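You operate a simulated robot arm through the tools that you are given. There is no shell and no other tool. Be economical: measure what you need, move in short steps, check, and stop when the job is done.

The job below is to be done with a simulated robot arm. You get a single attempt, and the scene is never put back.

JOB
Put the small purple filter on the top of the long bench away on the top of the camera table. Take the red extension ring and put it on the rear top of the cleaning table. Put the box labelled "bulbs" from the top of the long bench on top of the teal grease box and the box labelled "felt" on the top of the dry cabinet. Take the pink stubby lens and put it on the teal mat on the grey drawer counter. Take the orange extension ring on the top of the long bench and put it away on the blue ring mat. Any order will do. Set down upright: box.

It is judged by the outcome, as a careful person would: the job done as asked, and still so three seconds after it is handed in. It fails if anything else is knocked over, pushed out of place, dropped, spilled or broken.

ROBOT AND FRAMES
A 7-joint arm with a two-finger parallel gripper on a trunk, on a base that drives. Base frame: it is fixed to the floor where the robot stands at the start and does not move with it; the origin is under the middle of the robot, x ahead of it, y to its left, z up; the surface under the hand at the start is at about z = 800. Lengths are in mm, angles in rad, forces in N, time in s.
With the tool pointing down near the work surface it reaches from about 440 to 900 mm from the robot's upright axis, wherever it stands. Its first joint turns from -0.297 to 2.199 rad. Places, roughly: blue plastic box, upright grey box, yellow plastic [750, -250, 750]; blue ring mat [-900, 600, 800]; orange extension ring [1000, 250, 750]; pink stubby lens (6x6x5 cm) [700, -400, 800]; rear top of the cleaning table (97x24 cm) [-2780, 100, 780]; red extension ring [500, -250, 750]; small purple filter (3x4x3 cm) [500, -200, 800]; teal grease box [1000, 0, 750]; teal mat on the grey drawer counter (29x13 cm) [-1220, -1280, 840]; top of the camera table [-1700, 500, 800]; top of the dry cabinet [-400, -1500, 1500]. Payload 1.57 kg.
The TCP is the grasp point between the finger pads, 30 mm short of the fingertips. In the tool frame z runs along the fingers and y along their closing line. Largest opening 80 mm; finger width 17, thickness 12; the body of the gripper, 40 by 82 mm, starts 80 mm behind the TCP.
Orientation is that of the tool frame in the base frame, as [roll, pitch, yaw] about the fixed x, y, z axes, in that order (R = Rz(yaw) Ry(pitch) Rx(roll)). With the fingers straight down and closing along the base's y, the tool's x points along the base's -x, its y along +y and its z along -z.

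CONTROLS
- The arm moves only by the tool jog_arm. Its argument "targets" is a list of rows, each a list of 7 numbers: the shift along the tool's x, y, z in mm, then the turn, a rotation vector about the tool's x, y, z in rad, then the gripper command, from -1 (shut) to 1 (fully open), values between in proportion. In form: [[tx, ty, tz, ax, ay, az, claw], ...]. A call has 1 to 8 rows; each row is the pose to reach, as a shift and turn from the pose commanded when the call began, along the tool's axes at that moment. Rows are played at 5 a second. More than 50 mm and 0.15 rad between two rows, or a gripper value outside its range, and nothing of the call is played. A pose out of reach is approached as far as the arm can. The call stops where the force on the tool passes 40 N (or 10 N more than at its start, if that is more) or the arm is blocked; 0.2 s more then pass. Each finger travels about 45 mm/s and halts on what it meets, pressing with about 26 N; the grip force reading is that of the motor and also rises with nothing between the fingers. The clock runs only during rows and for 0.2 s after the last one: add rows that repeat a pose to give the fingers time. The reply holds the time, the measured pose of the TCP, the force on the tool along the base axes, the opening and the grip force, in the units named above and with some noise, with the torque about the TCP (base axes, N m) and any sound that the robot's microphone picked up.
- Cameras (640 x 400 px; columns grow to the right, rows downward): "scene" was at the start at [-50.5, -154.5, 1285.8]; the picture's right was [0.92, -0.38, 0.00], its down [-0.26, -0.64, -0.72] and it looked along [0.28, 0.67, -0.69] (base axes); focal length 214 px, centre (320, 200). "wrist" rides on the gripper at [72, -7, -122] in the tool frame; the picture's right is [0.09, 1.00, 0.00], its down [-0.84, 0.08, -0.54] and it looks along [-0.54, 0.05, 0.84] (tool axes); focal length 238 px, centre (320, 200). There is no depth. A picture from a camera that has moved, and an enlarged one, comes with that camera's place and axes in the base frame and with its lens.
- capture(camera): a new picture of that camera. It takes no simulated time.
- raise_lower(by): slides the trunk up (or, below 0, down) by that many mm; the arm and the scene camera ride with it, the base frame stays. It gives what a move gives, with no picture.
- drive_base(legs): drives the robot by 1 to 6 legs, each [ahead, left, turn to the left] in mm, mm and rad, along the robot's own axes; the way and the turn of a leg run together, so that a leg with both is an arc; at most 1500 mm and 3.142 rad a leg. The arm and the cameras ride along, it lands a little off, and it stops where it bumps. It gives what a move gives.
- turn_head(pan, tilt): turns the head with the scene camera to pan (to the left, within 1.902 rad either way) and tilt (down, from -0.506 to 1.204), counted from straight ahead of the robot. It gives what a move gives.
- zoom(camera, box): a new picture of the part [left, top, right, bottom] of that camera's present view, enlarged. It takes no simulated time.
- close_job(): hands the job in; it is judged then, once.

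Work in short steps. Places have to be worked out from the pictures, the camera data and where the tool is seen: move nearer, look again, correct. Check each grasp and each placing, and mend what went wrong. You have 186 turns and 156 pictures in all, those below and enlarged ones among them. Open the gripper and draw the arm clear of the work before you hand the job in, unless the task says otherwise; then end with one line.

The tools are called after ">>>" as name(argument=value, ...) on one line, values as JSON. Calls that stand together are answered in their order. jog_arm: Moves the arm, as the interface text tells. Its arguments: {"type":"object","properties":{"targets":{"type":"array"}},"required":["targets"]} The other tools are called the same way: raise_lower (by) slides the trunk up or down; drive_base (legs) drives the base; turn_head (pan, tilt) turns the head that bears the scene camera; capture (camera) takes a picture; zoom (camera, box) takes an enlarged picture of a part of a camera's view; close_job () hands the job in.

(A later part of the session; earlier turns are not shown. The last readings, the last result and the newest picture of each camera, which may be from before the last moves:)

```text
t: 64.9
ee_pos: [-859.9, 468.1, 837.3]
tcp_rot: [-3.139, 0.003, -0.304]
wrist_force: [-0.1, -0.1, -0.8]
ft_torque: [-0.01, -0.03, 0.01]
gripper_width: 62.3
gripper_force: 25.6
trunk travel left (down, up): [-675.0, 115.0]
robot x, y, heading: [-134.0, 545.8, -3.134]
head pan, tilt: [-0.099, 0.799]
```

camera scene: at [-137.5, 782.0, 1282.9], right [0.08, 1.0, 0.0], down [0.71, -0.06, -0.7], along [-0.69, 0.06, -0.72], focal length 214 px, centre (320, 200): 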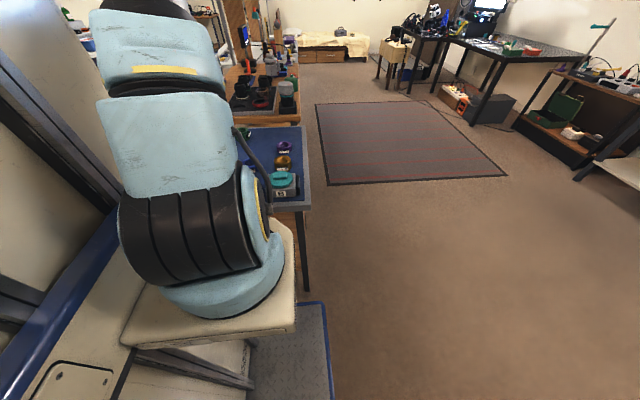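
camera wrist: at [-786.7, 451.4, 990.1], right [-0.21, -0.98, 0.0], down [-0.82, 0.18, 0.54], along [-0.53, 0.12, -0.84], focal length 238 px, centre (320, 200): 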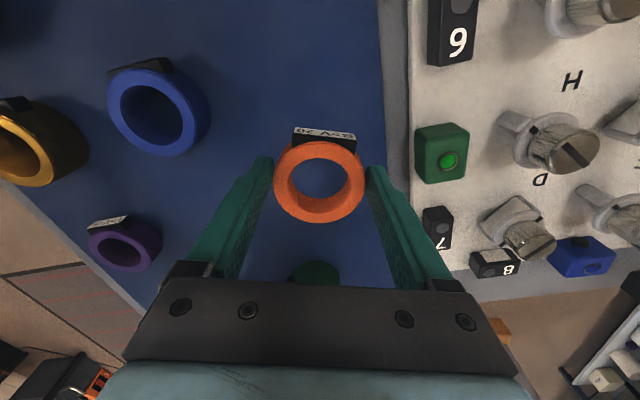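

>>> jog_arm(targets=[[0, 0, 3, 0, 0, 0, -1], [0, 0, 6, 0, 0, 0, -1], [0, 0, 9, 0, 0, 0, -1], [0, 0, 9, 0, 0, 0, -1]])

>>> capture(camera="wrist")

```text
t: 65.9
ee_pos: [-858.5, 467.0, 827.9]
tcp_rot: [-3.141, 0.002, -0.303]
wrist_force: [-0.6, -0.1, -1.2]
ft_torque: [-0.01, 0.03, -0.01]
gripper_width: 62.3
gripper_force: 26.2
trunk travel left (down, up): [-675.0, 115.0]
robot x, y, heading: [-132.9, 544.8, -3.127]
head pan, tilt: [-0.099, 0.799]
```

```text
119 pictures are left
camera wrist: at [-786.4, 451.9, 950.3], right [-0.21, -0.98, 0.0], down [-0.82, 0.18, 0.54], along [-0.53, 0.12, -0.84], focal length 238 px, centre (320, 200)
```

wrist: 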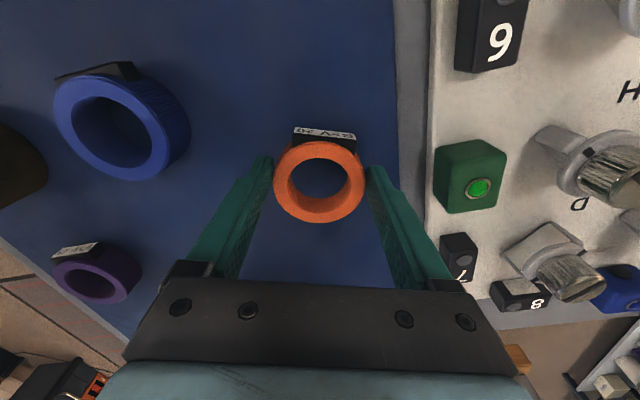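

Still no contact; I keep lowering in 4 mm steps.

>>> jog_arm(targets=[[0, 0, 4, 0, 0, 0, -1], [0, 0, 8, 0, 0, 0, -1], [0, 0, 12, 0, 0, 0, -1], [0, 0, 16, 0, 0, 0, -1], [0, 0, 20, 0, 0, 0, -1], [0, 0, 20, 0, 0, 0, -1]])

```text
t: 67.2
ee_pos: [-859.8, 467.1, 812.5]
tcp_rot: [-3.14, 0.008, -0.305]
wrist_force: [7.8, 2.7, 19.6]
ft_torque: [0.49, -0.58, 0.01]
gripper_width: 62.0
gripper_force: 25.7
trunk travel left (down, up): [-675.0, 115.0]
robot x, y, heading: [-130.6, 546.4, -3.129]
head pan, tilt: [-0.099, 0.799]
stopped in row 6: the force on the tool passed its limit at 44 N (the readings are from after the stop); the commanded pose is now the measured one
```

Contact at z≈812. Release and retreat upward.

>>> jog_arm(targets=[[0, 0, -3, 0, 0, 0, -0.2], [0, 0, -3, 0, 0, 0, 0.9], [0, 0, -3, 0, 0, 0, 0.9], [0, 0, -3, 0, 0, 0, 0.9], [0, 0, -40, 0, 0, 0, 0.9], [0, 0, -85, 0, 0, 0, 0.9], [0, 0, -130, 0, 0, 0, 0.9], [0, 0, -175, 0, 0, 0, 0.9]])

>>> jog_arm(targets=[[0, 0, -45, 0, 0, 0, 0.9], [0, 0, -90, 0, 0, 0, 0.9], [0, 0, -130, 0, 0, 0, 0.9], [40, 0, -130, 0, 0, 0, 0.9], [80, 0, -130, 0, 0, 0, 0.9], [120, 0, -130, 0, 0, 0, 0.9], [150, 0, -130, 0, 0, 0, 0.9], [150, 0, -130, 0, 0, 0, 0.9]])

>>> capture(camera="wrist")

```text
t: 69.0
ee_pos: [-859.5, 466.9, 984.5]
tcp_rot: [3.141, 0.005, -0.303]
wrist_force: [0.3, 0.1, 0.2]
ft_torque: [0.01, -0.03, -0.01]
gripper_width: 75.9
gripper_force: 0.2
trunk travel left (down, up): [-675.0, 115.0]
robot x, y, heading: [-132.9, 542.7, -3.131]
head pan, tilt: [-0.099, 0.799]
```

```text
t: 70.8
ee_pos: [-713.4, 421.9, 1116.2]
tcp_rot: [-3.14, 0.008, -0.306]
wrist_force: [-0.1, -0.8, -0.4]
ft_torque: [0.0, 0.0, 0.02]
gripper_width: 75.9
gripper_force: 0.1
trunk travel left (down, up): [-675.0, 115.0]
robot x, y, heading: [-130.1, 546.7, -3.129]
head pan, tilt: [-0.099, 0.799]
```

```text
118 pictures are left
camera wrist: at [-642.1, 406.6, 1238.2], right [-0.21, -0.98, 0.0], down [-0.82, 0.18, 0.55], along [-0.54, 0.12, -0.84], focal length 238 px, centre (320, 200)
```

wrist: 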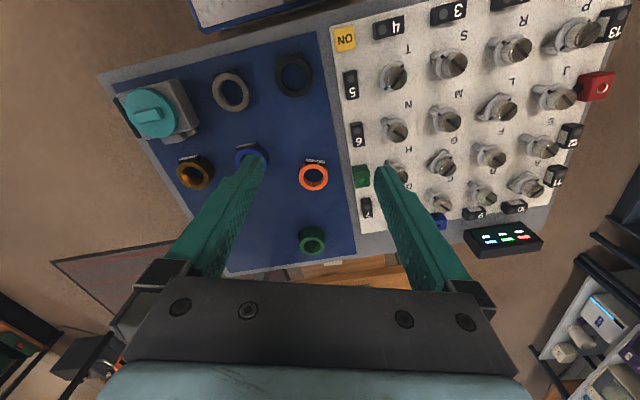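

Orange ring is placed on the mat. Now back to the bench: strafe south, then turn to face east.

>>> drive_base(legs=[[0, 1030, 0], [0, 0, 1.56], [0, 0, 1.56]])

```text
t: 83.8
ee_pos: [461.8, -400.2, 1117.0]
tcp_rot: [-3.141, 0.008, 2.821]
wrist_force: [-0.3, -0.4, 0.4]
ft_torque: [-0.01, -0.03, -0.01]
gripper_width: 76.0
gripper_force: 0.0
trunk travel left (down, up): [-675.0, 115.0]
robot x, y, heading: [-121.8, -512.9, -0.004]
head pan, tilt: [-0.099, 0.799]
```

>>> drive_base(legs=[[0, 215, 0], [150, 0, 0]])

>>> jog_arm(targets=[[30, 0, 0, 0, 0, -0.1, 1], [60, 0, 0, 0, 0, -0.2, 1], [60, 0, 0, 0, 0, -0.3, 1], [60, 0, 0, 0, 0, -0.3, 1]])

>>> capture(camera="wrist")

```text
t: 86.5
ee_pos: [610.9, -181.3, 1115.9]
tcp_rot: [-3.141, 0.008, 2.821]
wrist_force: [-0.4, 0.1, 0.5]
ft_torque: [0.03, 0.03, -0.02]
gripper_width: 76.1
gripper_force: 0.0
trunk travel left (down, up): [-675.0, 115.0]
robot x, y, heading: [28.9, -295.1, 0.001]
head pan, tilt: [-0.099, 0.799]
```

```text
t: 87.5
ee_pos: [566.5, -169.5, 1107.5]
tcp_rot: [-3.14, -0.006, 3.106]
wrist_force: [-0.3, -0.2, 0.4]
ft_torque: [-0.02, -0.03, 0.02]
gripper_width: 80.2
gripper_force: 0.0
trunk travel left (down, up): [-675.0, 115.0]
robot x, y, heading: [29.1, -295.8, -0.0]
head pan, tilt: [-0.099, 0.799]
```

```text
117 pictures are left
camera wrist: at [495.2, -174.9, 1231.2], right [-0.06, 1.0, 0.0], down [0.84, 0.05, 0.54], along [0.54, 0.03, -0.84], focal length 238 px, centre (320, 200)
```

wrist: 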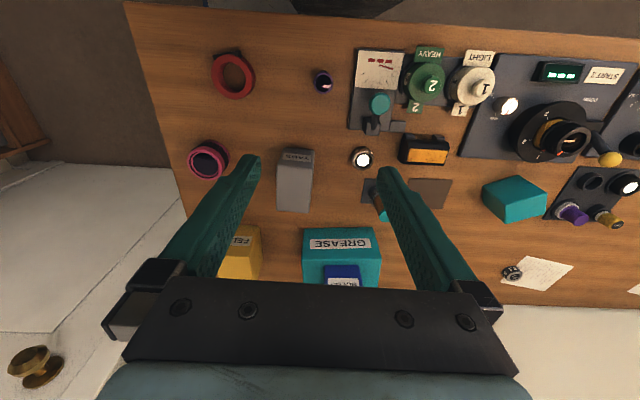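

Purple filter at [537,-168]. I lower over it with the gripper half open (panel close by on the left).

>>> jog_arm(targets=[[10, 0, 40, 0, 0, -0.03, 0.25], [20, 0, 80, 0, 0, -0.035, 0.25], [29, 0, 125, 0, 0, -0.035, 0.25], [29, 0, 170, 0, 0, -0.035, 0.25], [29, 0, 207, 0, 0, -0.035, 0.25], [29, 0, 207, 0, 0, -0.035, 0.25]])

>>> capture(camera="wrist")

```text
t: 88.9
ee_pos: [526.0, -164.0, 906.9]
tcp_rot: [-3.14, 0.007, -3.126]
wrist_force: [0.9, 0.4, -0.5]
ft_torque: [-0.01, 0.03, 0.01]
gripper_width: 50.1
gripper_force: 0.0
trunk travel left (down, up): [-675.0, 115.0]
robot x, y, heading: [25.5, -295.5, 0.001]
head pan, tilt: [-0.099, 0.799]
```

```text
116 pictures are left
camera wrist: at [453.6, -172.1, 1030.1], right [-0.11, 0.99, 0.0], down [0.83, 0.09, 0.55], along [0.54, 0.06, -0.84], focal length 238 px, centre (320, 200)
```

wrist: 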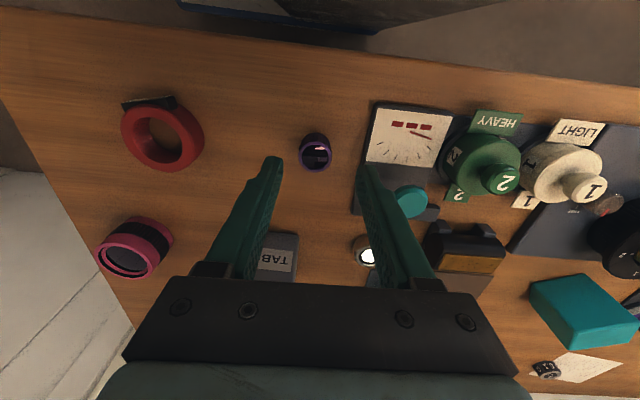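

>>> zoom(camera="wrist", box=[260, 110, 380, 200])

```text
4.44 times, centred on (320, 155) of wrist
camera zoom: at [453.6, -172.1, 1030.1], right [-0.11, 0.99, 0.0], down [0.83, 0.09, 0.55], along [0.54, 0.06, -0.84], focal length 1059 px, centre (320, 400)
```

zoom: 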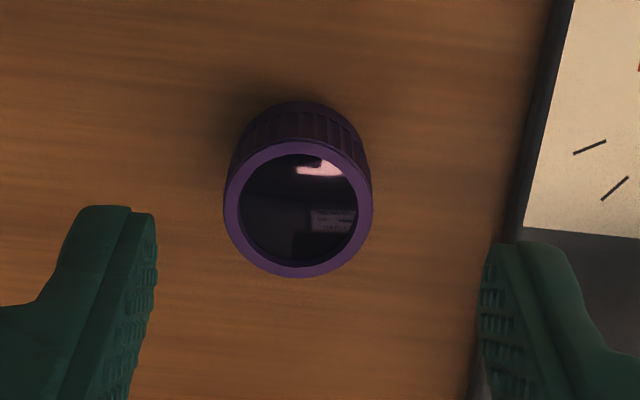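

>>> jog_arm(targets=[[-8, -3, 25, 0, 0, 0, 0.25], [-8, -3, 50, 0, 0, 0, 0.25], [-8, -3, 71, 0, 0, 0, 0.25], [-8, -3, 71, 0, 0, 0, 0.25], [-8, -3, 71, 0, 0, 0, -1], [-8, -3, 71, 0, 0, 0, -1], [-8, -3, 71, 0, 0, 0, -1], [-8, -3, 71, 0, 0, 0, -1]])

>>> capture(camera="wrist")

```text
t: 90.7
ee_pos: [533.3, -166.9, 838.2]
tcp_rot: [-3.14, 0.006, -3.128]
wrist_force: [0.9, -0.8, -0.5]
ft_torque: [0.01, 0.02, 0.0]
gripper_width: 27.8
gripper_force: 26.2
trunk travel left (down, up): [-675.0, 115.0]
robot x, y, heading: [24.2, -294.5, -0.004]
head pan, tilt: [-0.099, 0.799]
```

```text
114 pictures are left
camera wrist: at [462.4, -175.1, 960.1], right [-0.11, 0.99, 0.0], down [0.83, 0.09, 0.55], along [0.54, 0.06, -0.84], focal length 238 px, centre (320, 200)
```

wrist: 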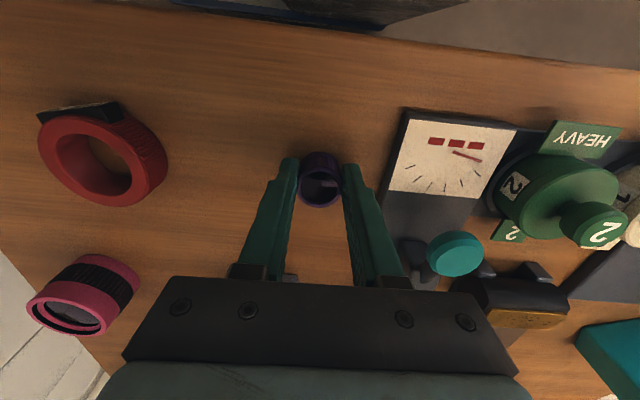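

Grasped (27.8 mm). Lift clear, then back out of the bench.

>>> jog_arm(targets=[[0, 0, -45, 0, 0, 0, -1], [0, 0, -90, 0, 0, 0, -1], [0, 0, -135, 0, 0, 0, -1], [0, 0, -180, 0, 0, 0, -1], [0, 0, -225, 0, 0, 0, -1], [0, 0, -260, 0, 0, 0, -1], [0, 0, -260, 0, 0, 0, -1]])

>>> drive_base(legs=[[-200, -300, 0], [0, 0, 1.57], [0, 0, 1.57]])

>>> turn_head(pan=0.0, tilt=0.4)

>>> capture(camera="scene")

>>> capture(camera="wrist")

```text
t: 92.3
ee_pos: [545.5, -177.8, 1087.6]
tcp_rot: [-3.139, -0.015, 3.136]
wrist_force: [1.0, -0.2, 0.0]
ft_torque: [-0.01, 0.0, -0.01]
gripper_width: 28.0
gripper_force: 25.8
trunk travel left (down, up): [-675.0, 115.0]
robot x, y, heading: [28.0, -294.4, 0.002]
head pan, tilt: [-0.099, 0.799]
```

```text
t: 102.1
ee_pos: [-701.0, -687.3, 1091.4]
tcp_rot: [3.141, -0.006, -0.062]
wrist_force: [-1.0, -0.8, -0.2]
ft_torque: [-0.01, -0.01, 0.01]
gripper_width: 28.4
gripper_force: 26.3
trunk travel left (down, up): [-675.0, 115.0]
robot x, y, heading: [-177.4, -599.8, 3.089]
head pan, tilt: [-0.099, 0.799]
```

```text
t: 103.0
ee_pos: [-701.1, -685.1, 1092.7]
tcp_rot: [-3.139, -0.006, -0.077]
wrist_force: [0.4, -0.1, -0.5]
ft_torque: [-0.01, 0.0, 0.02]
gripper_width: 28.5
gripper_force: 26.1
trunk travel left (down, up): [-675.0, 115.0]
robot x, y, heading: [-172.1, -600.9, 3.088]
head pan, tilt: [0.0, 0.4]
```

```text
113 pictures are left
camera scene: at [-184.0, -364.6, 1316.9], right [0.05, 1.0, 0.0], down [0.39, -0.03, -0.92], along [-0.92, 0.05, -0.39], focal length 214 px, centre (320, 200)
```

scene: 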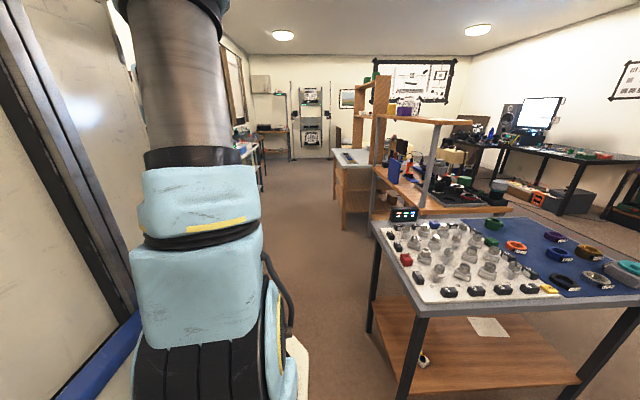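

```text
112 pictures are left
camera wrist: at [-629.7, -684.1, 1214.6], right [0.02, -1.0, 0.0], down [-0.84, -0.01, 0.54], along [-0.54, -0.01, -0.84], focal length 238 px, centre (320, 200)
```

wrist: 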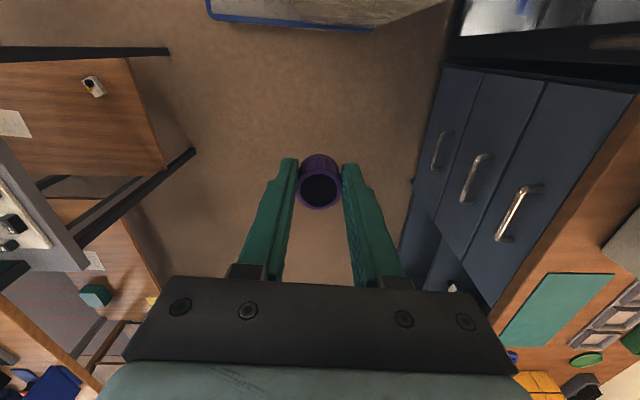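

I zoom in on the tables to the west to identify the camera table.

>>> zoom(camera="scene", box=[240, 60, 540, 250])

```text
2.11 times, centred on (390, 155) of scene
camera zoom: at [-184.0, -364.6, 1316.9], right [0.05, 1.0, 0.0], down [0.39, -0.03, -0.92], along [-0.92, 0.05, -0.39], focal length 452 px, centre (173, 295)
```

zoom: 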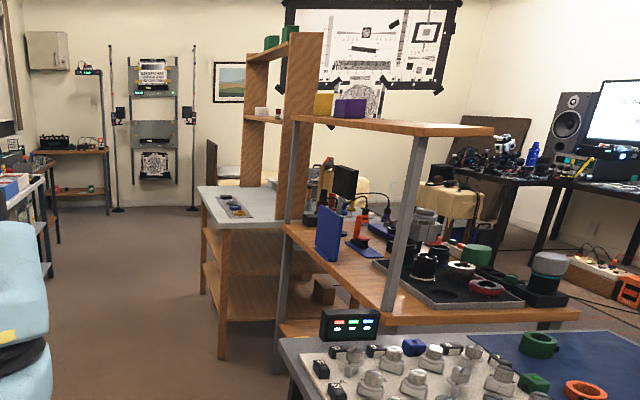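

The wooden table with the over-shelf (x≈-2080..-1250, y≈250..770) is the camera table; its north half is open, so I'll approach from the north. The white-topped one is the cleaning table. Driving up the east corridor.

>>> drive_base(legs=[[0, 0, 0.053], [-50, 0, 0], [0, -1000, 0], [0, -960, 0]])

>>> turn_head(pan=0.1, tilt=0.4)

>>> capture(camera="scene")

```text
t: 113.7
ee_pos: [-647.0, 1236.6, 1091.3]
tcp_rot: [-3.138, -0.007, -0.01]
wrist_force: [0.4, 0.3, 0.3]
ft_torque: [0.0, -0.02, 0.02]
gripper_width: 28.3
gripper_force: 25.9
trunk travel left (down, up): [-675.0, 115.0]
robot x, y, heading: [-129.3, 1350.3, -3.132]
head pan, tilt: [0.0, 0.4]
```

```text
t: 114.4
ee_pos: [-647.7, 1238.7, 1091.8]
tcp_rot: [-3.137, -0.007, -0.019]
wrist_force: [0.1, 0.2, -0.7]
ft_torque: [-0.02, -0.03, -0.01]
gripper_width: 28.0
gripper_force: 26.0
trunk travel left (down, up): [-675.0, 115.0]
robot x, y, heading: [-130.3, 1359.0, -3.129]
head pan, tilt: [0.099, 0.4]
```

```text
110 pictures are left
camera scene: at [-150.5, 1581.6, 1317.1], right [-0.11, 0.99, 0.0], down [0.39, 0.04, -0.92], along [-0.91, -0.11, -0.39], focal length 214 px, centre (320, 200)
```

scene: 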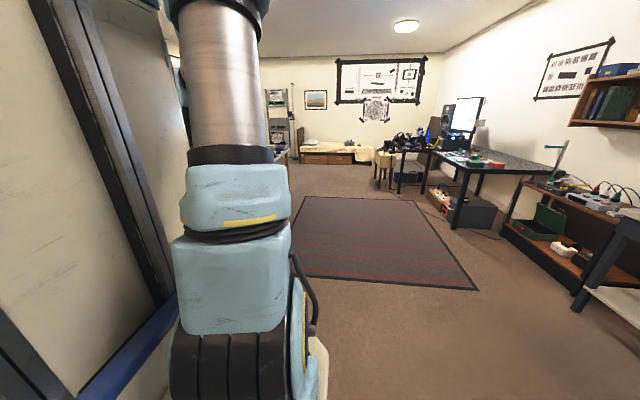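

Rug begins at x≈-1550; I'll stay off it: forward, turn to face south near x≈-1230, then look at the table.

>>> drive_base(legs=[[930, -60, 0], [0, 0, 1.558]])

>>> turn_head(pan=-0.4, tilt=0.7)

>>> capture(camera="scene")

```text
t: 123.0
ee_pos: [-937.9, 881.8, 1091.2]
tcp_rot: [-3.134, -0.006, 1.542]
wrist_force: [1.3, -0.2, -0.4]
ft_torque: [-0.01, -0.02, -0.01]
gripper_width: 28.3
gripper_force: 25.9
trunk travel left (down, up): [-675.0, 115.0]
robot x, y, heading: [-1052.8, 1400.9, -1.568]
head pan, tilt: [0.099, 0.4]
```

```text
t: 124.0
ee_pos: [-940.2, 881.5, 1092.7]
tcp_rot: [-3.135, -0.008, 1.539]
wrist_force: [0.2, 0.1, -0.5]
ft_torque: [0.02, -0.01, -0.02]
gripper_width: 28.3
gripper_force: 25.8
trunk travel left (down, up): [-675.0, 115.0]
robot x, y, heading: [-1050.3, 1402.1, -1.567]
head pan, tilt: [-0.4, 0.7]
```

```text
109 pictures are left
camera scene: at [-1319.1, 1399.4, 1290.4], right [-0.92, 0.39, 0.0], down [0.25, 0.6, -0.76], along [-0.29, -0.7, -0.65], focal length 214 px, centre (320, 200)
```

scene: 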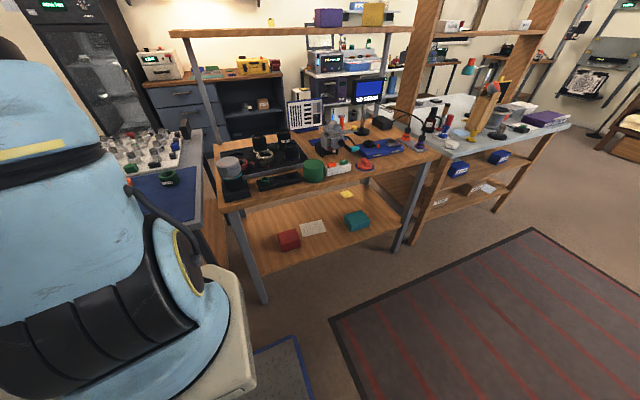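

>>> zoom(camera="scene", box=[205, 95, 445, 245])

```text
2.67 times, centred on (325, 170) of scene
camera zoom: at [-1319.1, 1399.4, 1290.4], right [-0.92, 0.39, 0.0], down [0.25, 0.6, -0.76], along [-0.29, -0.7, -0.65], focal length 572 px, centre (307, 280)
```

zoom: 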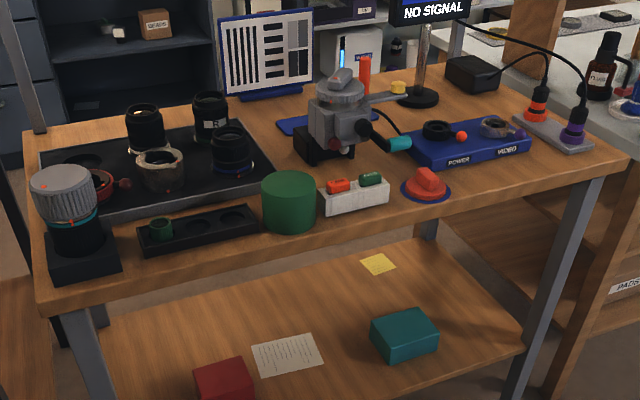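

The camera table's front strip at ~[-1930,745] (right of the red beacon, in front of the blue power tray) is free. I strafe west to line up with it.

>>> drive_base(legs=[[0, -400, 0], [0, -430, 0]])

>>> turn_head(pan=0.0, tilt=0.7)

>>> capture(camera="scene")

>>> capture(camera="wrist")

```text
t: 128.7
ee_pos: [-1770.3, 879.1, 1092.5]
tcp_rot: [-3.133, -0.006, 1.542]
wrist_force: [-1.0, -0.3, 0.5]
ft_torque: [0.0, 0.01, 0.0]
gripper_width: 28.1
gripper_force: 26.6
trunk travel left (down, up): [-675.0, 115.0]
robot x, y, heading: [-1880.7, 1400.3, -1.565]
head pan, tilt: [-0.4, 0.7]
```

```text
t: 129.6
ee_pos: [-1771.6, 879.8, 1091.0]
tcp_rot: [-3.133, -0.006, 1.535]
wrist_force: [0.1, 0.8, -0.2]
ft_torque: [-0.03, 0.03, -0.02]
gripper_width: 28.0
gripper_force: 26.1
trunk travel left (down, up): [-675.0, 115.0]
robot x, y, heading: [-1882.5, 1394.2, -1.561]
head pan, tilt: [0.0, 0.7]
```

```text
107 pictures are left
camera scene: at [-2118.0, 1390.0, 1290.5], right [-1.0, -0.01, 0.0], down [0.0, 0.65, -0.76], along [0.01, -0.76, -0.65], focal length 214 px, centre (320, 200)
```

scene: 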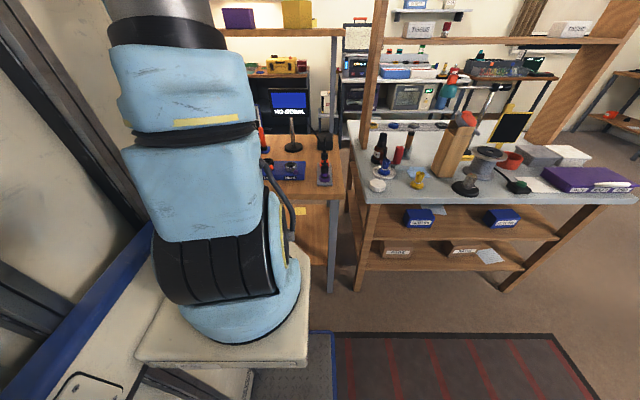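

```text
106 pictures are left
camera wrist: at [-1774.1, 950.0, 1215.1], right [1.0, 0.06, -0.01], down [0.05, -0.84, 0.54], along [0.03, -0.54, -0.84], focal length 238 px, centre (320, 200)
```

wrist: 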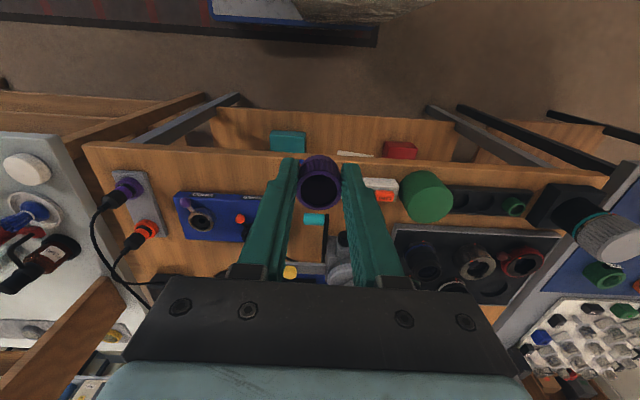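

Strip centre ≈[-1935,735]. Move above it at height, then check.

>>> jog_arm(targets=[[-30, -32, 0, 0, 0, 0, -1], [-60, -64, 0, 0, 0, 0, -1], [-90, -95, 0, 0, 0, 0, -1], [-120, -127, 0, 0, 0, 0, -1], [-151, -159, 0, 0, 0, 0.03, -1], [-151, -159, 45, 0, 0, 0.03, -1], [-151, -159, 90, 0, 0, 0.03, -1], [-151, -159, 90, 0, 0, 0.03, -1]])

>>> capture(camera="wrist")

```text
t: 131.4
ee_pos: [-1931.9, 736.4, 1005.0]
tcp_rot: [-3.131, -0.002, 1.511]
wrist_force: [0.1, -0.1, 0.3]
ft_torque: [-0.01, 0.01, 0.03]
gripper_width: 28.5
gripper_force: 25.8
trunk travel left (down, up): [-675.0, 115.0]
robot x, y, heading: [-1885.5, 1402.7, -1.569]
head pan, tilt: [0.0, 0.7]
```

```text
105 pictures are left
camera wrist: at [-1933.1, 806.9, 1127.4], right [1.0, 0.03, -0.01], down [0.03, -0.84, 0.54], along [0.01, -0.54, -0.84], focal length 238 px, centre (320, 200)
```

wrist: 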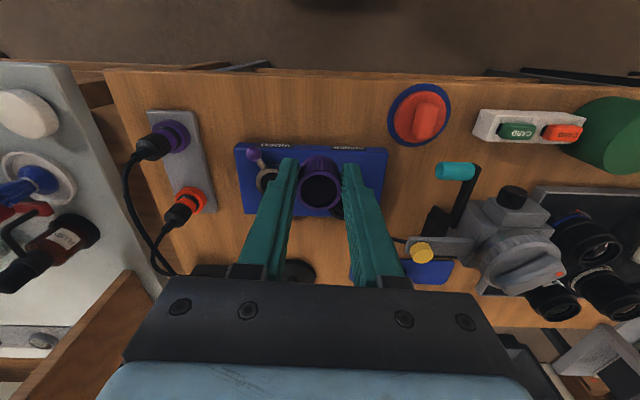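

Spot is clear and centred. Descend.

>>> jog_arm(targets=[[0, 0, 40, -0.01, 0, 0, -1], [0, 0, 80, -0.01, 0, 0, -1], [0, 0, 120, -0.01, 0, 0, -1], [0, 0, 145, -0.01, 0, 0, -1], [0, 0, 150, -0.01, 0, 0, -1], [0, 0, 154, -0.01, 0, 0, -1], [0, 0, 158, -0.01, 0, 0, -1], [0, 0, 158, -0.01, 0, 0, -1]])

>>> capture(camera="wrist")

```text
t: 133.2
ee_pos: [-1932.3, 735.5, 847.0]
tcp_rot: [3.141, -0.003, 1.512]
wrist_force: [0.5, -0.6, -0.4]
ft_torque: [0.0, 0.0, 0.0]
gripper_width: 28.1
gripper_force: 26.1
trunk travel left (down, up): [-675.0, 115.0]
robot x, y, heading: [-1883.3, 1402.8, -1.569]
head pan, tilt: [0.0, 0.7]
```

```text
104 pictures are left
camera wrist: at [-1935.5, 807.9, 969.0], right [1.0, 0.03, 0.0], down [0.03, -0.84, 0.54], along [0.02, -0.54, -0.84], focal length 238 px, centre (320, 200)
```

wrist: 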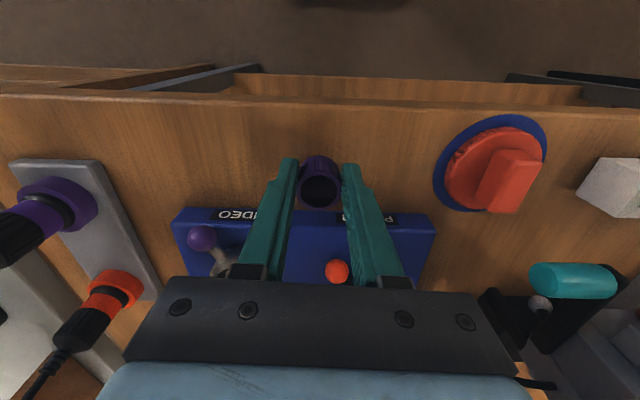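

>>> jog_arm(targets=[[0, 0, 4, 0, 0, 0, -1], [0, 0, 8, 0, 0, 0, -1], [0, 0, 12, 0, 0, 0, -1], [0, 0, 16, 0, 0, 0, -1], [0, 0, 20, 0, 0, 0, -1], [0, 0, 24, 0, 0, 0, -1], [0, 0, 28, 0, 0, 0, -1], [0, 0, 32, 0, 0, 0, -1]])

```text
t: 134.4
ee_pos: [-1934.3, 734.3, 829.8]
tcp_rot: [-3.141, 0.004, 1.51]
wrist_force: [-0.2, 10.0, 23.4]
ft_torque: [0.39, 0.29, -0.11]
gripper_width: 28.4
gripper_force: 26.0
trunk travel left (down, up): [-675.0, 115.0]
robot x, y, heading: [-1883.0, 1399.8, -1.563]
head pan, tilt: [0.0, 0.7]
stopped in row 6: the force on the tool passed its limit at 47 N (the readings are from after the stop); the commanded pose is now the measured one
```

Touchdown at z≈830. Open partly (to 50 mm) and retreat up.

>>> jog_arm(targets=[[0, 0, -3, 0, 0, 0, -0.3], [0, 0, -3, 0, 0, 0, 0.2], [0, 0, -3, 0, 0, 0, 0.3], [0, 0, -3, 0, 0, 0, 0.3], [0, 0, -45, 0, 0, 0, 0.3], [0, 0, -90, 0, 0, 0, 0.3], [0, 0, -135, 0, 0, 0, 0.3], [0, 0, -180, 0, 0, 0, 0.3]])

>>> jog_arm(targets=[[0, 0, -45, 0, 0, 0, 0.3], [0, 0, -90, 0, 0, 0, 0.3], [40, 0, -90, 0, 0, 0, 0.3], [80, 0, -90, 0, 0, 0, 0.3], [110, 0, -90, 0, 0, 0, 0.3], [110, 0, -90, 0, 0, 0, 0.3]])

>>> capture(camera="wrist")

```text
t: 136.2
ee_pos: [-1934.1, 735.6, 1008.1]
tcp_rot: [3.141, 0.002, 1.512]
wrist_force: [0.1, -1.0, -0.6]
ft_torque: [0.01, 0.01, 0.01]
gripper_width: 52.0
gripper_force: 0.2
trunk travel left (down, up): [-675.0, 115.0]
robot x, y, heading: [-1883.3, 1400.9, -1.564]
head pan, tilt: [0.0, 0.7]
```

```text
t: 137.7
ee_pos: [-1929.6, 846.8, 1097.3]
tcp_rot: [3.141, 0.001, 1.512]
wrist_force: [-0.2, 1.1, 0.6]
ft_torque: [-0.01, -0.02, 0.03]
gripper_width: 51.9
gripper_force: 0.0
trunk travel left (down, up): [-675.0, 115.0]
robot x, y, heading: [-1885.0, 1396.1, -1.567]
head pan, tilt: [0.0, 0.7]
```

```text
103 pictures are left
camera wrist: at [-1931.4, 918.0, 1220.4], right [1.0, 0.03, 0.0], down [0.03, -0.84, 0.54], along [0.02, -0.54, -0.84], focal length 238 px, centre (320, 200)
```

wrist: 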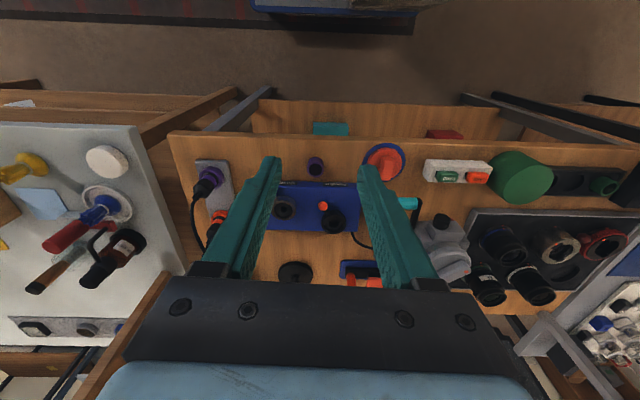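

Purple filter is standing on the camera table. Return to the bench: east, south down the corridor, then face east.

>>> drive_base(legs=[[0, 900, 0], [0, 870, 0], [1000, 0, 0], [950, 0, 0], [0, 0, 1.567]])

```text
t: 159.6
ee_pos: [476.6, -563.6, 1097.7]
tcp_rot: [3.141, 0.004, 3.094]
wrist_force: [-0.3, -0.2, 0.0]
ft_torque: [-0.03, -0.02, 0.0]
gripper_width: 52.3
gripper_force: 0.0
trunk travel left (down, up): [-675.0, 115.0]
robot x, y, heading: [-79.4, -521.9, 0.02]
head pan, tilt: [0.0, 0.7]
```

>>> drive_base(legs=[[0, 220, -0.02], [105, 0, 0]])

>>> jog_arm(targets=[[20, 0, 40, 0, 0, 0, 1], [40, 0, 80, 0, 0, 0, 1], [40, 0, 120, 0, 0, 0, 1], [40, 0, 120, 0, 0, 0, 1]])

>>> capture(camera="wrist")

```text
t: 162.1
ee_pos: [581.2, -361.8, 1097.7]
tcp_rot: [3.141, 0.003, 3.071]
wrist_force: [0.1, -0.7, -0.3]
ft_torque: [-0.02, 0.0, 0.0]
gripper_width: 51.7
gripper_force: 0.1
trunk travel left (down, up): [-675.0, 115.0]
robot x, y, heading: [27.5, -309.7, -0.007]
head pan, tilt: [0.0, 0.7]
```

```text
t: 163.1
ee_pos: [542.2, -356.6, 976.5]
tcp_rot: [3.141, 0.002, 3.071]
wrist_force: [0.3, 0.5, 0.0]
ft_torque: [-0.01, 0.01, -0.02]
gripper_width: 80.2
gripper_force: 0.1
trunk travel left (down, up): [-675.0, 115.0]
robot x, y, heading: [27.5, -310.3, 0.001]
head pan, tilt: [0.0, 0.7]
```

```text
102 pictures are left
camera wrist: at [470.2, -359.1, 1099.7], right [-0.02, 1.0, 0.0], down [0.84, 0.02, 0.54], along [0.54, 0.01, -0.84], focal length 238 px, centre (320, 200)
```

wrist: 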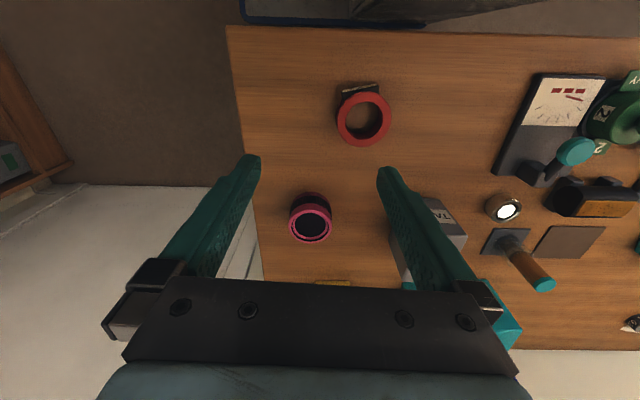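

Red ring at [537,-309]. I move over and descend.

>>> jog_arm(targets=[[4, 24, 30, 0, 0, 0, 1], [8, 47, 60, 0, 0, 0, 1], [8, 47, 90, 0, 0, 0, 1], [8, 47, 90, 0, 0, 0, 1]])

>>> capture(camera="wrist")

```text
t: 164.1
ee_pos: [539.2, -311.8, 887.3]
tcp_rot: [-3.141, 0.003, 3.072]
wrist_force: [-0.2, 0.1, -0.5]
ft_torque: [0.04, -0.02, 0.01]
gripper_width: 79.9
gripper_force: 0.0
trunk travel left (down, up): [-675.0, 115.0]
robot x, y, heading: [27.0, -309.1, -0.0]
head pan, tilt: [0.0, 0.7]
```

```text
101 pictures are left
camera wrist: at [467.3, -313.5, 1008.6], right [-0.02, 1.0, 0.0], down [0.84, 0.02, 0.54], along [0.54, 0.01, -0.84], focal length 238 px, centre (320, 200)
```

wrist: 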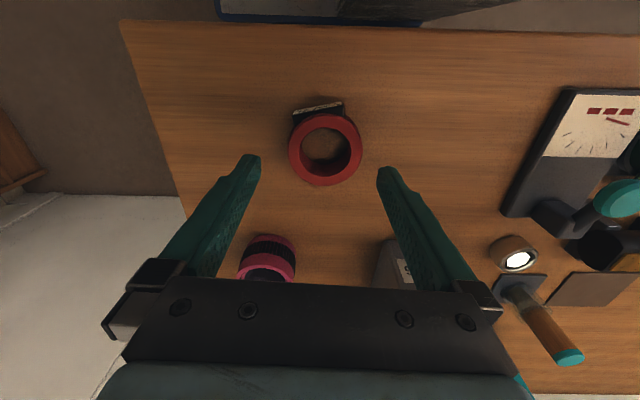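

>>> jog_arm(targets=[[2, 3, 25, 0, 0, 0, 1], [2, 3, 42, 0, 0, 0, 1], [2, 3, 52, 0, 0, 0, 1], [2, 3, 52, 0, 0, 0, -1], [2, 3, 52, 0, 0, 0, -1], [2, 3, 52, 0, 0, 0, -1], [2, 3, 52, 0, 0, 0, -1], [2, 3, 52, 0, 0, 0, -1]])

>>> jog_arm(targets=[[0, 0, -45, 0, 0, 0, -1], [0, 0, -90, 0, 0, 0, -1], [0, 0, -135, 0, 0, 0, -1], [-10, 0, -180, 0, 0, 0, -1], [-20, 0, -225, 0, 0, 0, -1], [-30, 0, -260, 0, 0, 0, -1], [-30, 0, -260, 0, 0, 0, -1]])

>>> capture(camera="wrist")

```text
t: 165.9
ee_pos: [536.4, -306.6, 835.0]
tcp_rot: [3.141, 0.004, 3.072]
wrist_force: [0.6, -0.5, -0.6]
ft_torque: [-0.03, -0.02, 0.0]
gripper_width: 60.0
gripper_force: 26.5
trunk travel left (down, up): [-675.0, 115.0]
robot x, y, heading: [31.0, -310.9, -0.006]
head pan, tilt: [0.0, 0.7]
```

```text
t: 167.5
ee_pos: [564.6, -310.0, 1096.6]
tcp_rot: [-3.141, 0.003, 3.072]
wrist_force: [-0.4, -0.6, -2.3]
ft_torque: [0.01, 0.04, -0.03]
gripper_width: 59.9
gripper_force: 26.3
trunk travel left (down, up): [-675.0, 115.0]
robot x, y, heading: [27.8, -309.0, -0.0]
head pan, tilt: [0.0, 0.7]
```

```text
100 pictures are left
camera wrist: at [492.4, -311.8, 1218.6], right [-0.02, 1.0, 0.0], down [0.84, 0.02, 0.54], along [0.54, 0.01, -0.84], focal length 238 px, centre (320, 200)
```

wrist: 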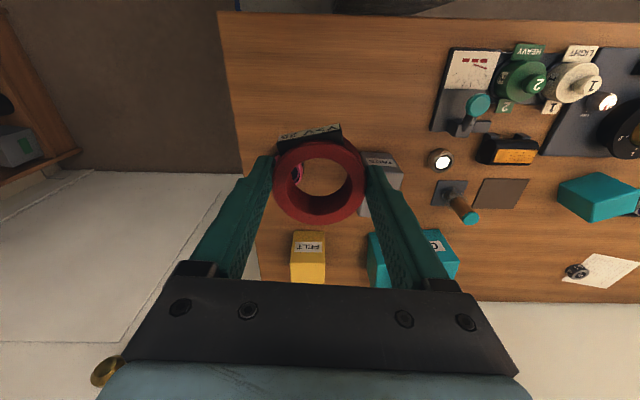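

Red ring held. Drive back, turn west and go down the southern aisle.

>>> drive_base(legs=[[-150, -270, 0], [0, 0, 1.57], [0, 0, 1.57]])

>>> drive_base(legs=[[1000, 0, 0]])

>>> turn_head(pan=0.0, tilt=0.5)

>>> capture(camera="scene")

```text
t: 177.1
ee_pos: [-658.2, -549.4, 1094.7]
tcp_rot: [3.14, 0.004, -0.113]
wrist_force: [-0.5, -0.8, -0.5]
ft_torque: [0.0, -0.01, -0.03]
gripper_width: 59.6
gripper_force: 26.0
trunk travel left (down, up): [-675.0, 115.0]
robot x, y, heading: [-124.9, -573.4, 3.094]
head pan, tilt: [0.0, 0.7]
```

```text
t: 182.2
ee_pos: [-1649.1, -501.5, 1095.7]
tcp_rot: [-3.141, 0.003, -0.113]
wrist_force: [0.1, -0.1, -0.9]
ft_torque: [-0.01, 0.01, 0.0]
gripper_width: 59.9
gripper_force: 26.0
trunk travel left (down, up): [-675.0, 115.0]
robot x, y, heading: [-1111.5, -525.6, 3.095]
head pan, tilt: [0.0, 0.7]
```

```text
t: 183.0
ee_pos: [-1648.3, -501.0, 1095.2]
tcp_rot: [-3.141, 0.002, -0.116]
wrist_force: [0.5, 0.0, -0.4]
ft_torque: [-0.01, 0.05, 0.05]
gripper_width: 59.8
gripper_force: 26.0
trunk travel left (down, up): [-675.0, 115.0]
robot x, y, heading: [-1109.5, -526.0, 3.095]
head pan, tilt: [0.0, 0.499]
```

```text
99 pictures are left
camera scene: at [-1114.7, -296.0, 1308.8], right [0.05, 1.0, 0.0], down [0.48, -0.02, -0.88], along [-0.88, 0.04, -0.48], focal length 214 px, centre (320, 200)
```

scene: 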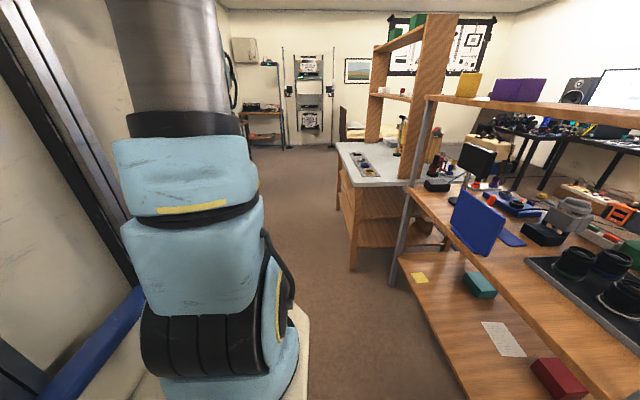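

Cleaning table's south edge is at y≈-30. I continue west at y≈-620, then turn to face north in front of it.

>>> drive_base(legs=[[0, 95, 0.046], [1200, 0, 0]])

>>> capture(camera="scene")

```text
t: 189.9
ee_pos: [-2877.5, -606.7, 1095.3]
tcp_rot: [-3.141, 0.005, -0.076]
wrist_force: [0.0, 0.0, -0.9]
ft_torque: [0.02, -0.03, -0.02]
gripper_width: 59.9
gripper_force: 25.6
trunk travel left (down, up): [-675.0, 115.0]
robot x, y, heading: [-2340.6, -611.2, 3.134]
head pan, tilt: [0.0, 0.499]
```

```text
98 pictures are left
camera scene: at [-2351.1, -381.7, 1308.9], right [0.01, 1.0, 0.0], down [0.48, 0.0, -0.88], along [-0.88, 0.01, -0.48], focal length 214 px, centre (320, 200)
```

scene: 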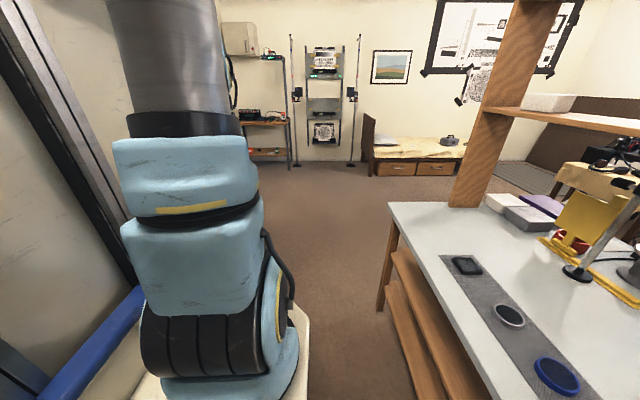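

The rear top's west end (x≈-3250..-2940, y≈-30..220) is free white surface. I go to x≈-3060 and turn to face north.

>>> drive_base(legs=[[715, 0, 0], [0, 0, -1.565]])

>>> capture(camera="scene")

>>> capture(camera="wrist")

```text
t: 197.5
ee_pos: [-3031.0, -70.3, 1096.0]
tcp_rot: [-3.141, 0.005, -1.64]
wrist_force: [-1.0, -0.3, -1.0]
ft_torque: [0.0, -0.01, -0.02]
gripper_width: 59.7
gripper_force: 25.9
trunk travel left (down, up): [-675.0, 115.0]
robot x, y, heading: [-3032.0, -606.0, 1.564]
head pan, tilt: [0.0, 0.499]
```

```text
97 pictures are left
camera scene: at [-2803.7, -596.1, 1308.9], right [1.0, -0.01, 0.0], down [0.0, -0.48, -0.88], along [0.01, 0.88, -0.48], focal length 214 px, centre (320, 200)
```

scene: 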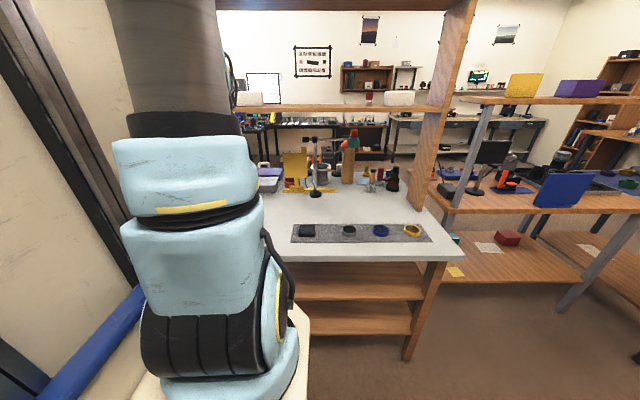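

```text
96 pictures are left
camera wrist: at [-3028.0, -142.4, 1218.2], right [-1.0, -0.02, 0.0], down [-0.02, 0.84, 0.54], along [-0.01, 0.54, -0.84], focal length 238 px, centre (320, 200)
```

wrist: 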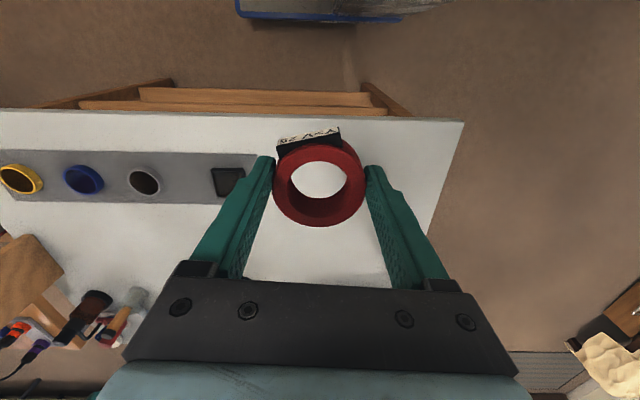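

Target [-3080,90] is free. Move over and lower to z≈900.

>>> jog_arm(targets=[[-40, 15, 0, 0, 0, 0, -1], [-80, 30, 0, 0, 0, 0, -1], [-120, 45, 0, 0, 0, 0, -1], [-156, 60, 20, 0, 0, 0, -1], [-156, 60, 65, 0, 0, 0, -1], [-156, 60, 110, 0, 0, 0, -1], [-156, 60, 155, 0, 0, 0, -1], [-156, 60, 195, 0, 0, 0, -1]])

>>> capture(camera="wrist")

```text
t: 199.3
ee_pos: [-3079.5, 91.4, 900.6]
tcp_rot: [3.139, 0.003, -1.643]
wrist_force: [0.0, 0.0, -0.9]
ft_torque: [0.02, 0.03, -0.02]
gripper_width: 59.7
gripper_force: 25.7
trunk travel left (down, up): [-675.0, 115.0]
robot x, y, heading: [-3036.0, -608.7, 1.562]
head pan, tilt: [0.0, 0.499]
```

```text
95 pictures are left
camera wrist: at [-3078.0, 18.1, 1023.0], right [-1.0, -0.02, 0.0], down [-0.02, 0.84, 0.54], along [-0.01, 0.54, -0.84], focal length 238 px, centre (320, 200)
```

wrist: 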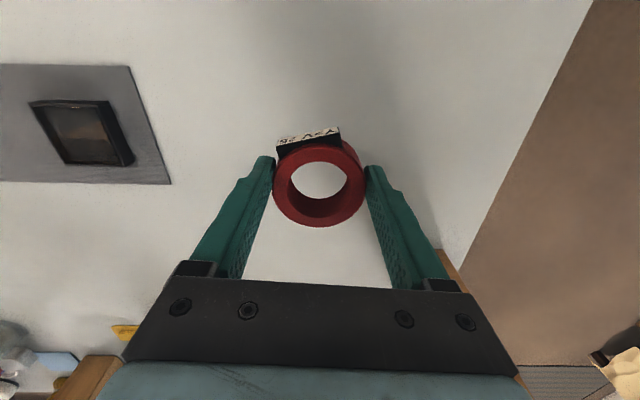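

Clear white surface below. Lower: first 50 mm, then 4 mm steps to contact.

>>> jog_arm(targets=[[0, 0, 25, 0, 0, 0, -1], [0, 0, 50, 0, 0, 0, -1], [0, 0, 56, 0, 0, 0, -1], [0, 0, 61, 0, 0, 0, -1], [0, 0, 65, 0, 0, 0, -1], [0, 0, 69, 0, 0, 0, -1], [0, 0, 73, 0, 0, 0, -1], [0, 0, 77, 0, 0, 0, -1]])

>>> jog_arm(targets=[[0, 0, 4, 0, 0, 0, -1], [0, 0, 8, 0, 0, 0, -1], [0, 0, 12, 0, 0, 0, -1], [0, 0, 16, 0, 0, 0, -1], [0, 0, 20, 0, 0, 0, -1], [0, 0, 24, 0, 0, 0, -1], [0, 0, 28, 0, 0, 0, -1], [0, 0, 30, 0, 0, 0, -1]])

```text
t: 201.1
ee_pos: [-3078.2, 92.7, 823.9]
tcp_rot: [-3.141, 0.003, -1.642]
wrist_force: [0.2, 1.1, -1.4]
ft_torque: [0.01, 0.01, 0.0]
gripper_width: 59.9
gripper_force: 26.6
trunk travel left (down, up): [-675.0, 115.0]
robot x, y, heading: [-3033.7, -608.4, 1.569]
head pan, tilt: [0.0, 0.499]
```

```text
t: 202.3
ee_pos: [-3079.5, 94.1, 810.0]
tcp_rot: [3.137, 0.011, -1.644]
wrist_force: [1.3, -5.4, 22.0]
ft_torque: [-0.49, -0.41, -0.14]
gripper_width: 59.8
gripper_force: 26.0
trunk travel left (down, up): [-675.0, 115.0]
robot x, y, heading: [-3030.7, -605.6, 1.562]
head pan, tilt: [0.0, 0.499]
stopped in row 5: the force on the tool passed its limit at 47 N (the readings are from after the stop); the commanded pose is now the measured one
```

Contact at z≈810. Release and retreat.

>>> jog_arm(targets=[[0, 0, -3, 0, 0, 0, -0.2], [0, 0, -3, 0, 0, 0, 0.9], [0, 0, -3, 0, 0, 0, 0.9], [0, 0, -3, 0, 0, 0, 0.9], [0, 0, -45, 0, 0, 0, 0.9], [0, 0, -90, 0, 0, 0, 0.9], [0, 0, -135, 0, 0, 0, 0.9], [0, 0, -180, 0, 0, 0, 0.9]])

>>> jog_arm(targets=[[0, 0, -45, 0, 0, 0, 0.9], [0, 0, -90, 0, 0, 0, 0.9], [40, 0, -100, 0, 0, 0, 0.9], [80, 0, -100, 0, 0, 0, 0.9], [120, 0, -100, 0, 0, 0, 0.9], [150, 0, -100, 0, 0, 0, 0.9], [150, 0, -100, 0, 0, 0, 0.9]])

>>> capture(camera="wrist")

```text
t: 204.1
ee_pos: [-3079.0, 91.8, 988.6]
tcp_rot: [3.14, 0.006, -1.643]
wrist_force: [-0.7, -0.4, -0.5]
ft_torque: [-0.02, 0.01, -0.01]
gripper_width: 76.0
gripper_force: 0.0
trunk travel left (down, up): [-675.0, 115.0]
robot x, y, heading: [-3029.0, -606.3, 1.561]
head pan, tilt: [0.0, 0.499]
```

```text
t: 205.7
ee_pos: [-3088.5, -57.9, 1089.1]
tcp_rot: [3.141, 0.007, -1.645]
wrist_force: [0.0, -0.3, -0.1]
ft_torque: [-0.01, -0.04, -0.01]
gripper_width: 75.9
gripper_force: 0.1
trunk travel left (down, up): [-675.0, 115.0]
robot x, y, heading: [-3030.8, -607.1, 1.564]
head pan, tilt: [0.0, 0.499]
```

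```text
94 pictures are left
camera wrist: at [-3086.2, -131.8, 1210.3], right [-1.0, -0.02, 0.0], down [-0.02, 0.84, 0.55], along [-0.01, 0.55, -0.84], focal length 238 px, centre (320, 200)
```

wrist: 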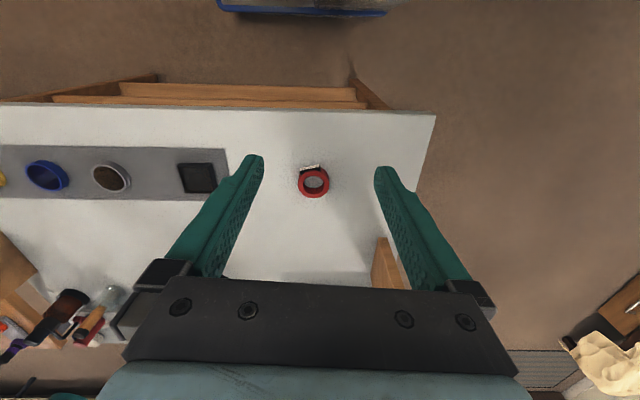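

Red ring done. Return east to the bench.

>>> drive_base(legs=[[0, 0, -1.564], [1450, 0, 0], [1450, 0, 0]])

```text
t: 223.3
ee_pos: [377.7, -412.1, 1088.6]
tcp_rot: [3.14, 0.006, 3.118]
wrist_force: [-0.1, 1.0, -0.5]
ft_torque: [-0.05, 0.02, -0.04]
gripper_width: 76.2
gripper_force: 0.1
trunk travel left (down, up): [-675.0, 115.0]
robot x, y, heading: [-167.5, -490.8, 0.039]
head pan, tilt: [0.0, 0.499]
```

>>> drive_base(legs=[[0, 165, -0.039], [195, 0, 0]])

>>> jog_arm(targets=[[-20, -30, 20, 0, 0, 0, 1], [-40, -60, 40, 0, 0, 0, 1], [-40, -90, 60, 0, 0, 0, 1], [-40, -90, 60, 0, 0, 0, 1]])

>>> capture(camera="wrist")

```text
t: 225.9
ee_pos: [573.3, -268.6, 1089.1]
tcp_rot: [3.139, 0.007, 3.078]
wrist_force: [-0.3, -0.3, -0.7]
ft_torque: [-0.02, 0.01, -0.03]
gripper_width: 76.0
gripper_force: 0.0
trunk travel left (down, up): [-675.0, 115.0]
robot x, y, heading: [25.4, -329.3, -0.001]
head pan, tilt: [0.0, 0.499]
```

```text
t: 226.9
ee_pos: [608.3, -360.6, 1028.4]
tcp_rot: [3.138, 0.006, 3.075]
wrist_force: [0.2, -0.4, 0.7]
ft_torque: [-0.01, -0.01, 0.02]
gripper_width: 80.2
gripper_force: 0.1
trunk travel left (down, up): [-675.0, 115.0]
robot x, y, heading: [23.2, -330.9, 0.001]
head pan, tilt: [0.0, 0.499]
```

```text
93 pictures are left
camera wrist: at [535.9, -362.8, 1149.2], right [-0.03, 1.0, 0.0], down [0.84, 0.02, 0.55], along [0.55, 0.02, -0.84], focal length 238 px, centre (320, 200)
```

wrist: 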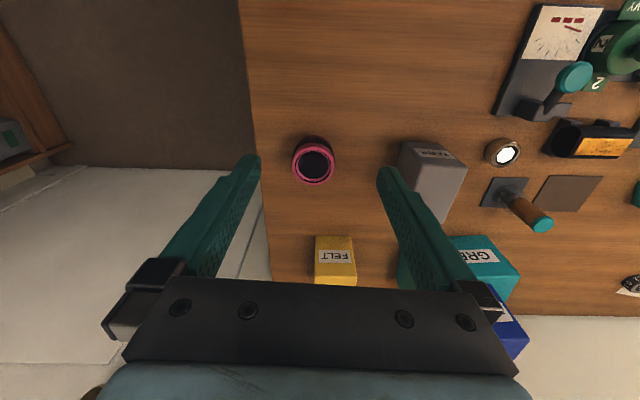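

Pink lens at ~[672,-364], 57 mm wide. Approach above it.

>>> jog_arm(targets=[[-32, 0, 35, 0, 0, 0, 1], [-64, 1, 70, 0, 0, 0, 1], [-64, 1, 115, 0, 0, 0, 1], [-64, 1, 115, 0, 0, 0, 1]])

>>> capture(camera="wrist")

```text
t: 227.9
ee_pos: [673.0, -364.8, 912.8]
tcp_rot: [3.14, 0.006, 3.078]
wrist_force: [0.3, 0.0, 0.5]
ft_torque: [-0.01, 0.0, -0.01]
gripper_width: 79.9
gripper_force: 0.0
trunk travel left (down, up): [-675.0, 115.0]
robot x, y, heading: [27.5, -332.3, -0.001]
head pan, tilt: [0.0, 0.499]
```

```text
92 pictures are left
camera wrist: at [601.0, -367.3, 1035.0], right [-0.03, 1.0, 0.0], down [0.84, 0.02, 0.55], along [0.55, 0.02, -0.84], focal length 238 px, centre (320, 200)
```

wrist: 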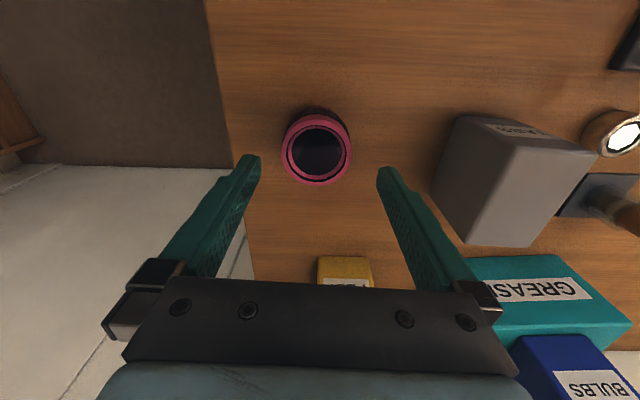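

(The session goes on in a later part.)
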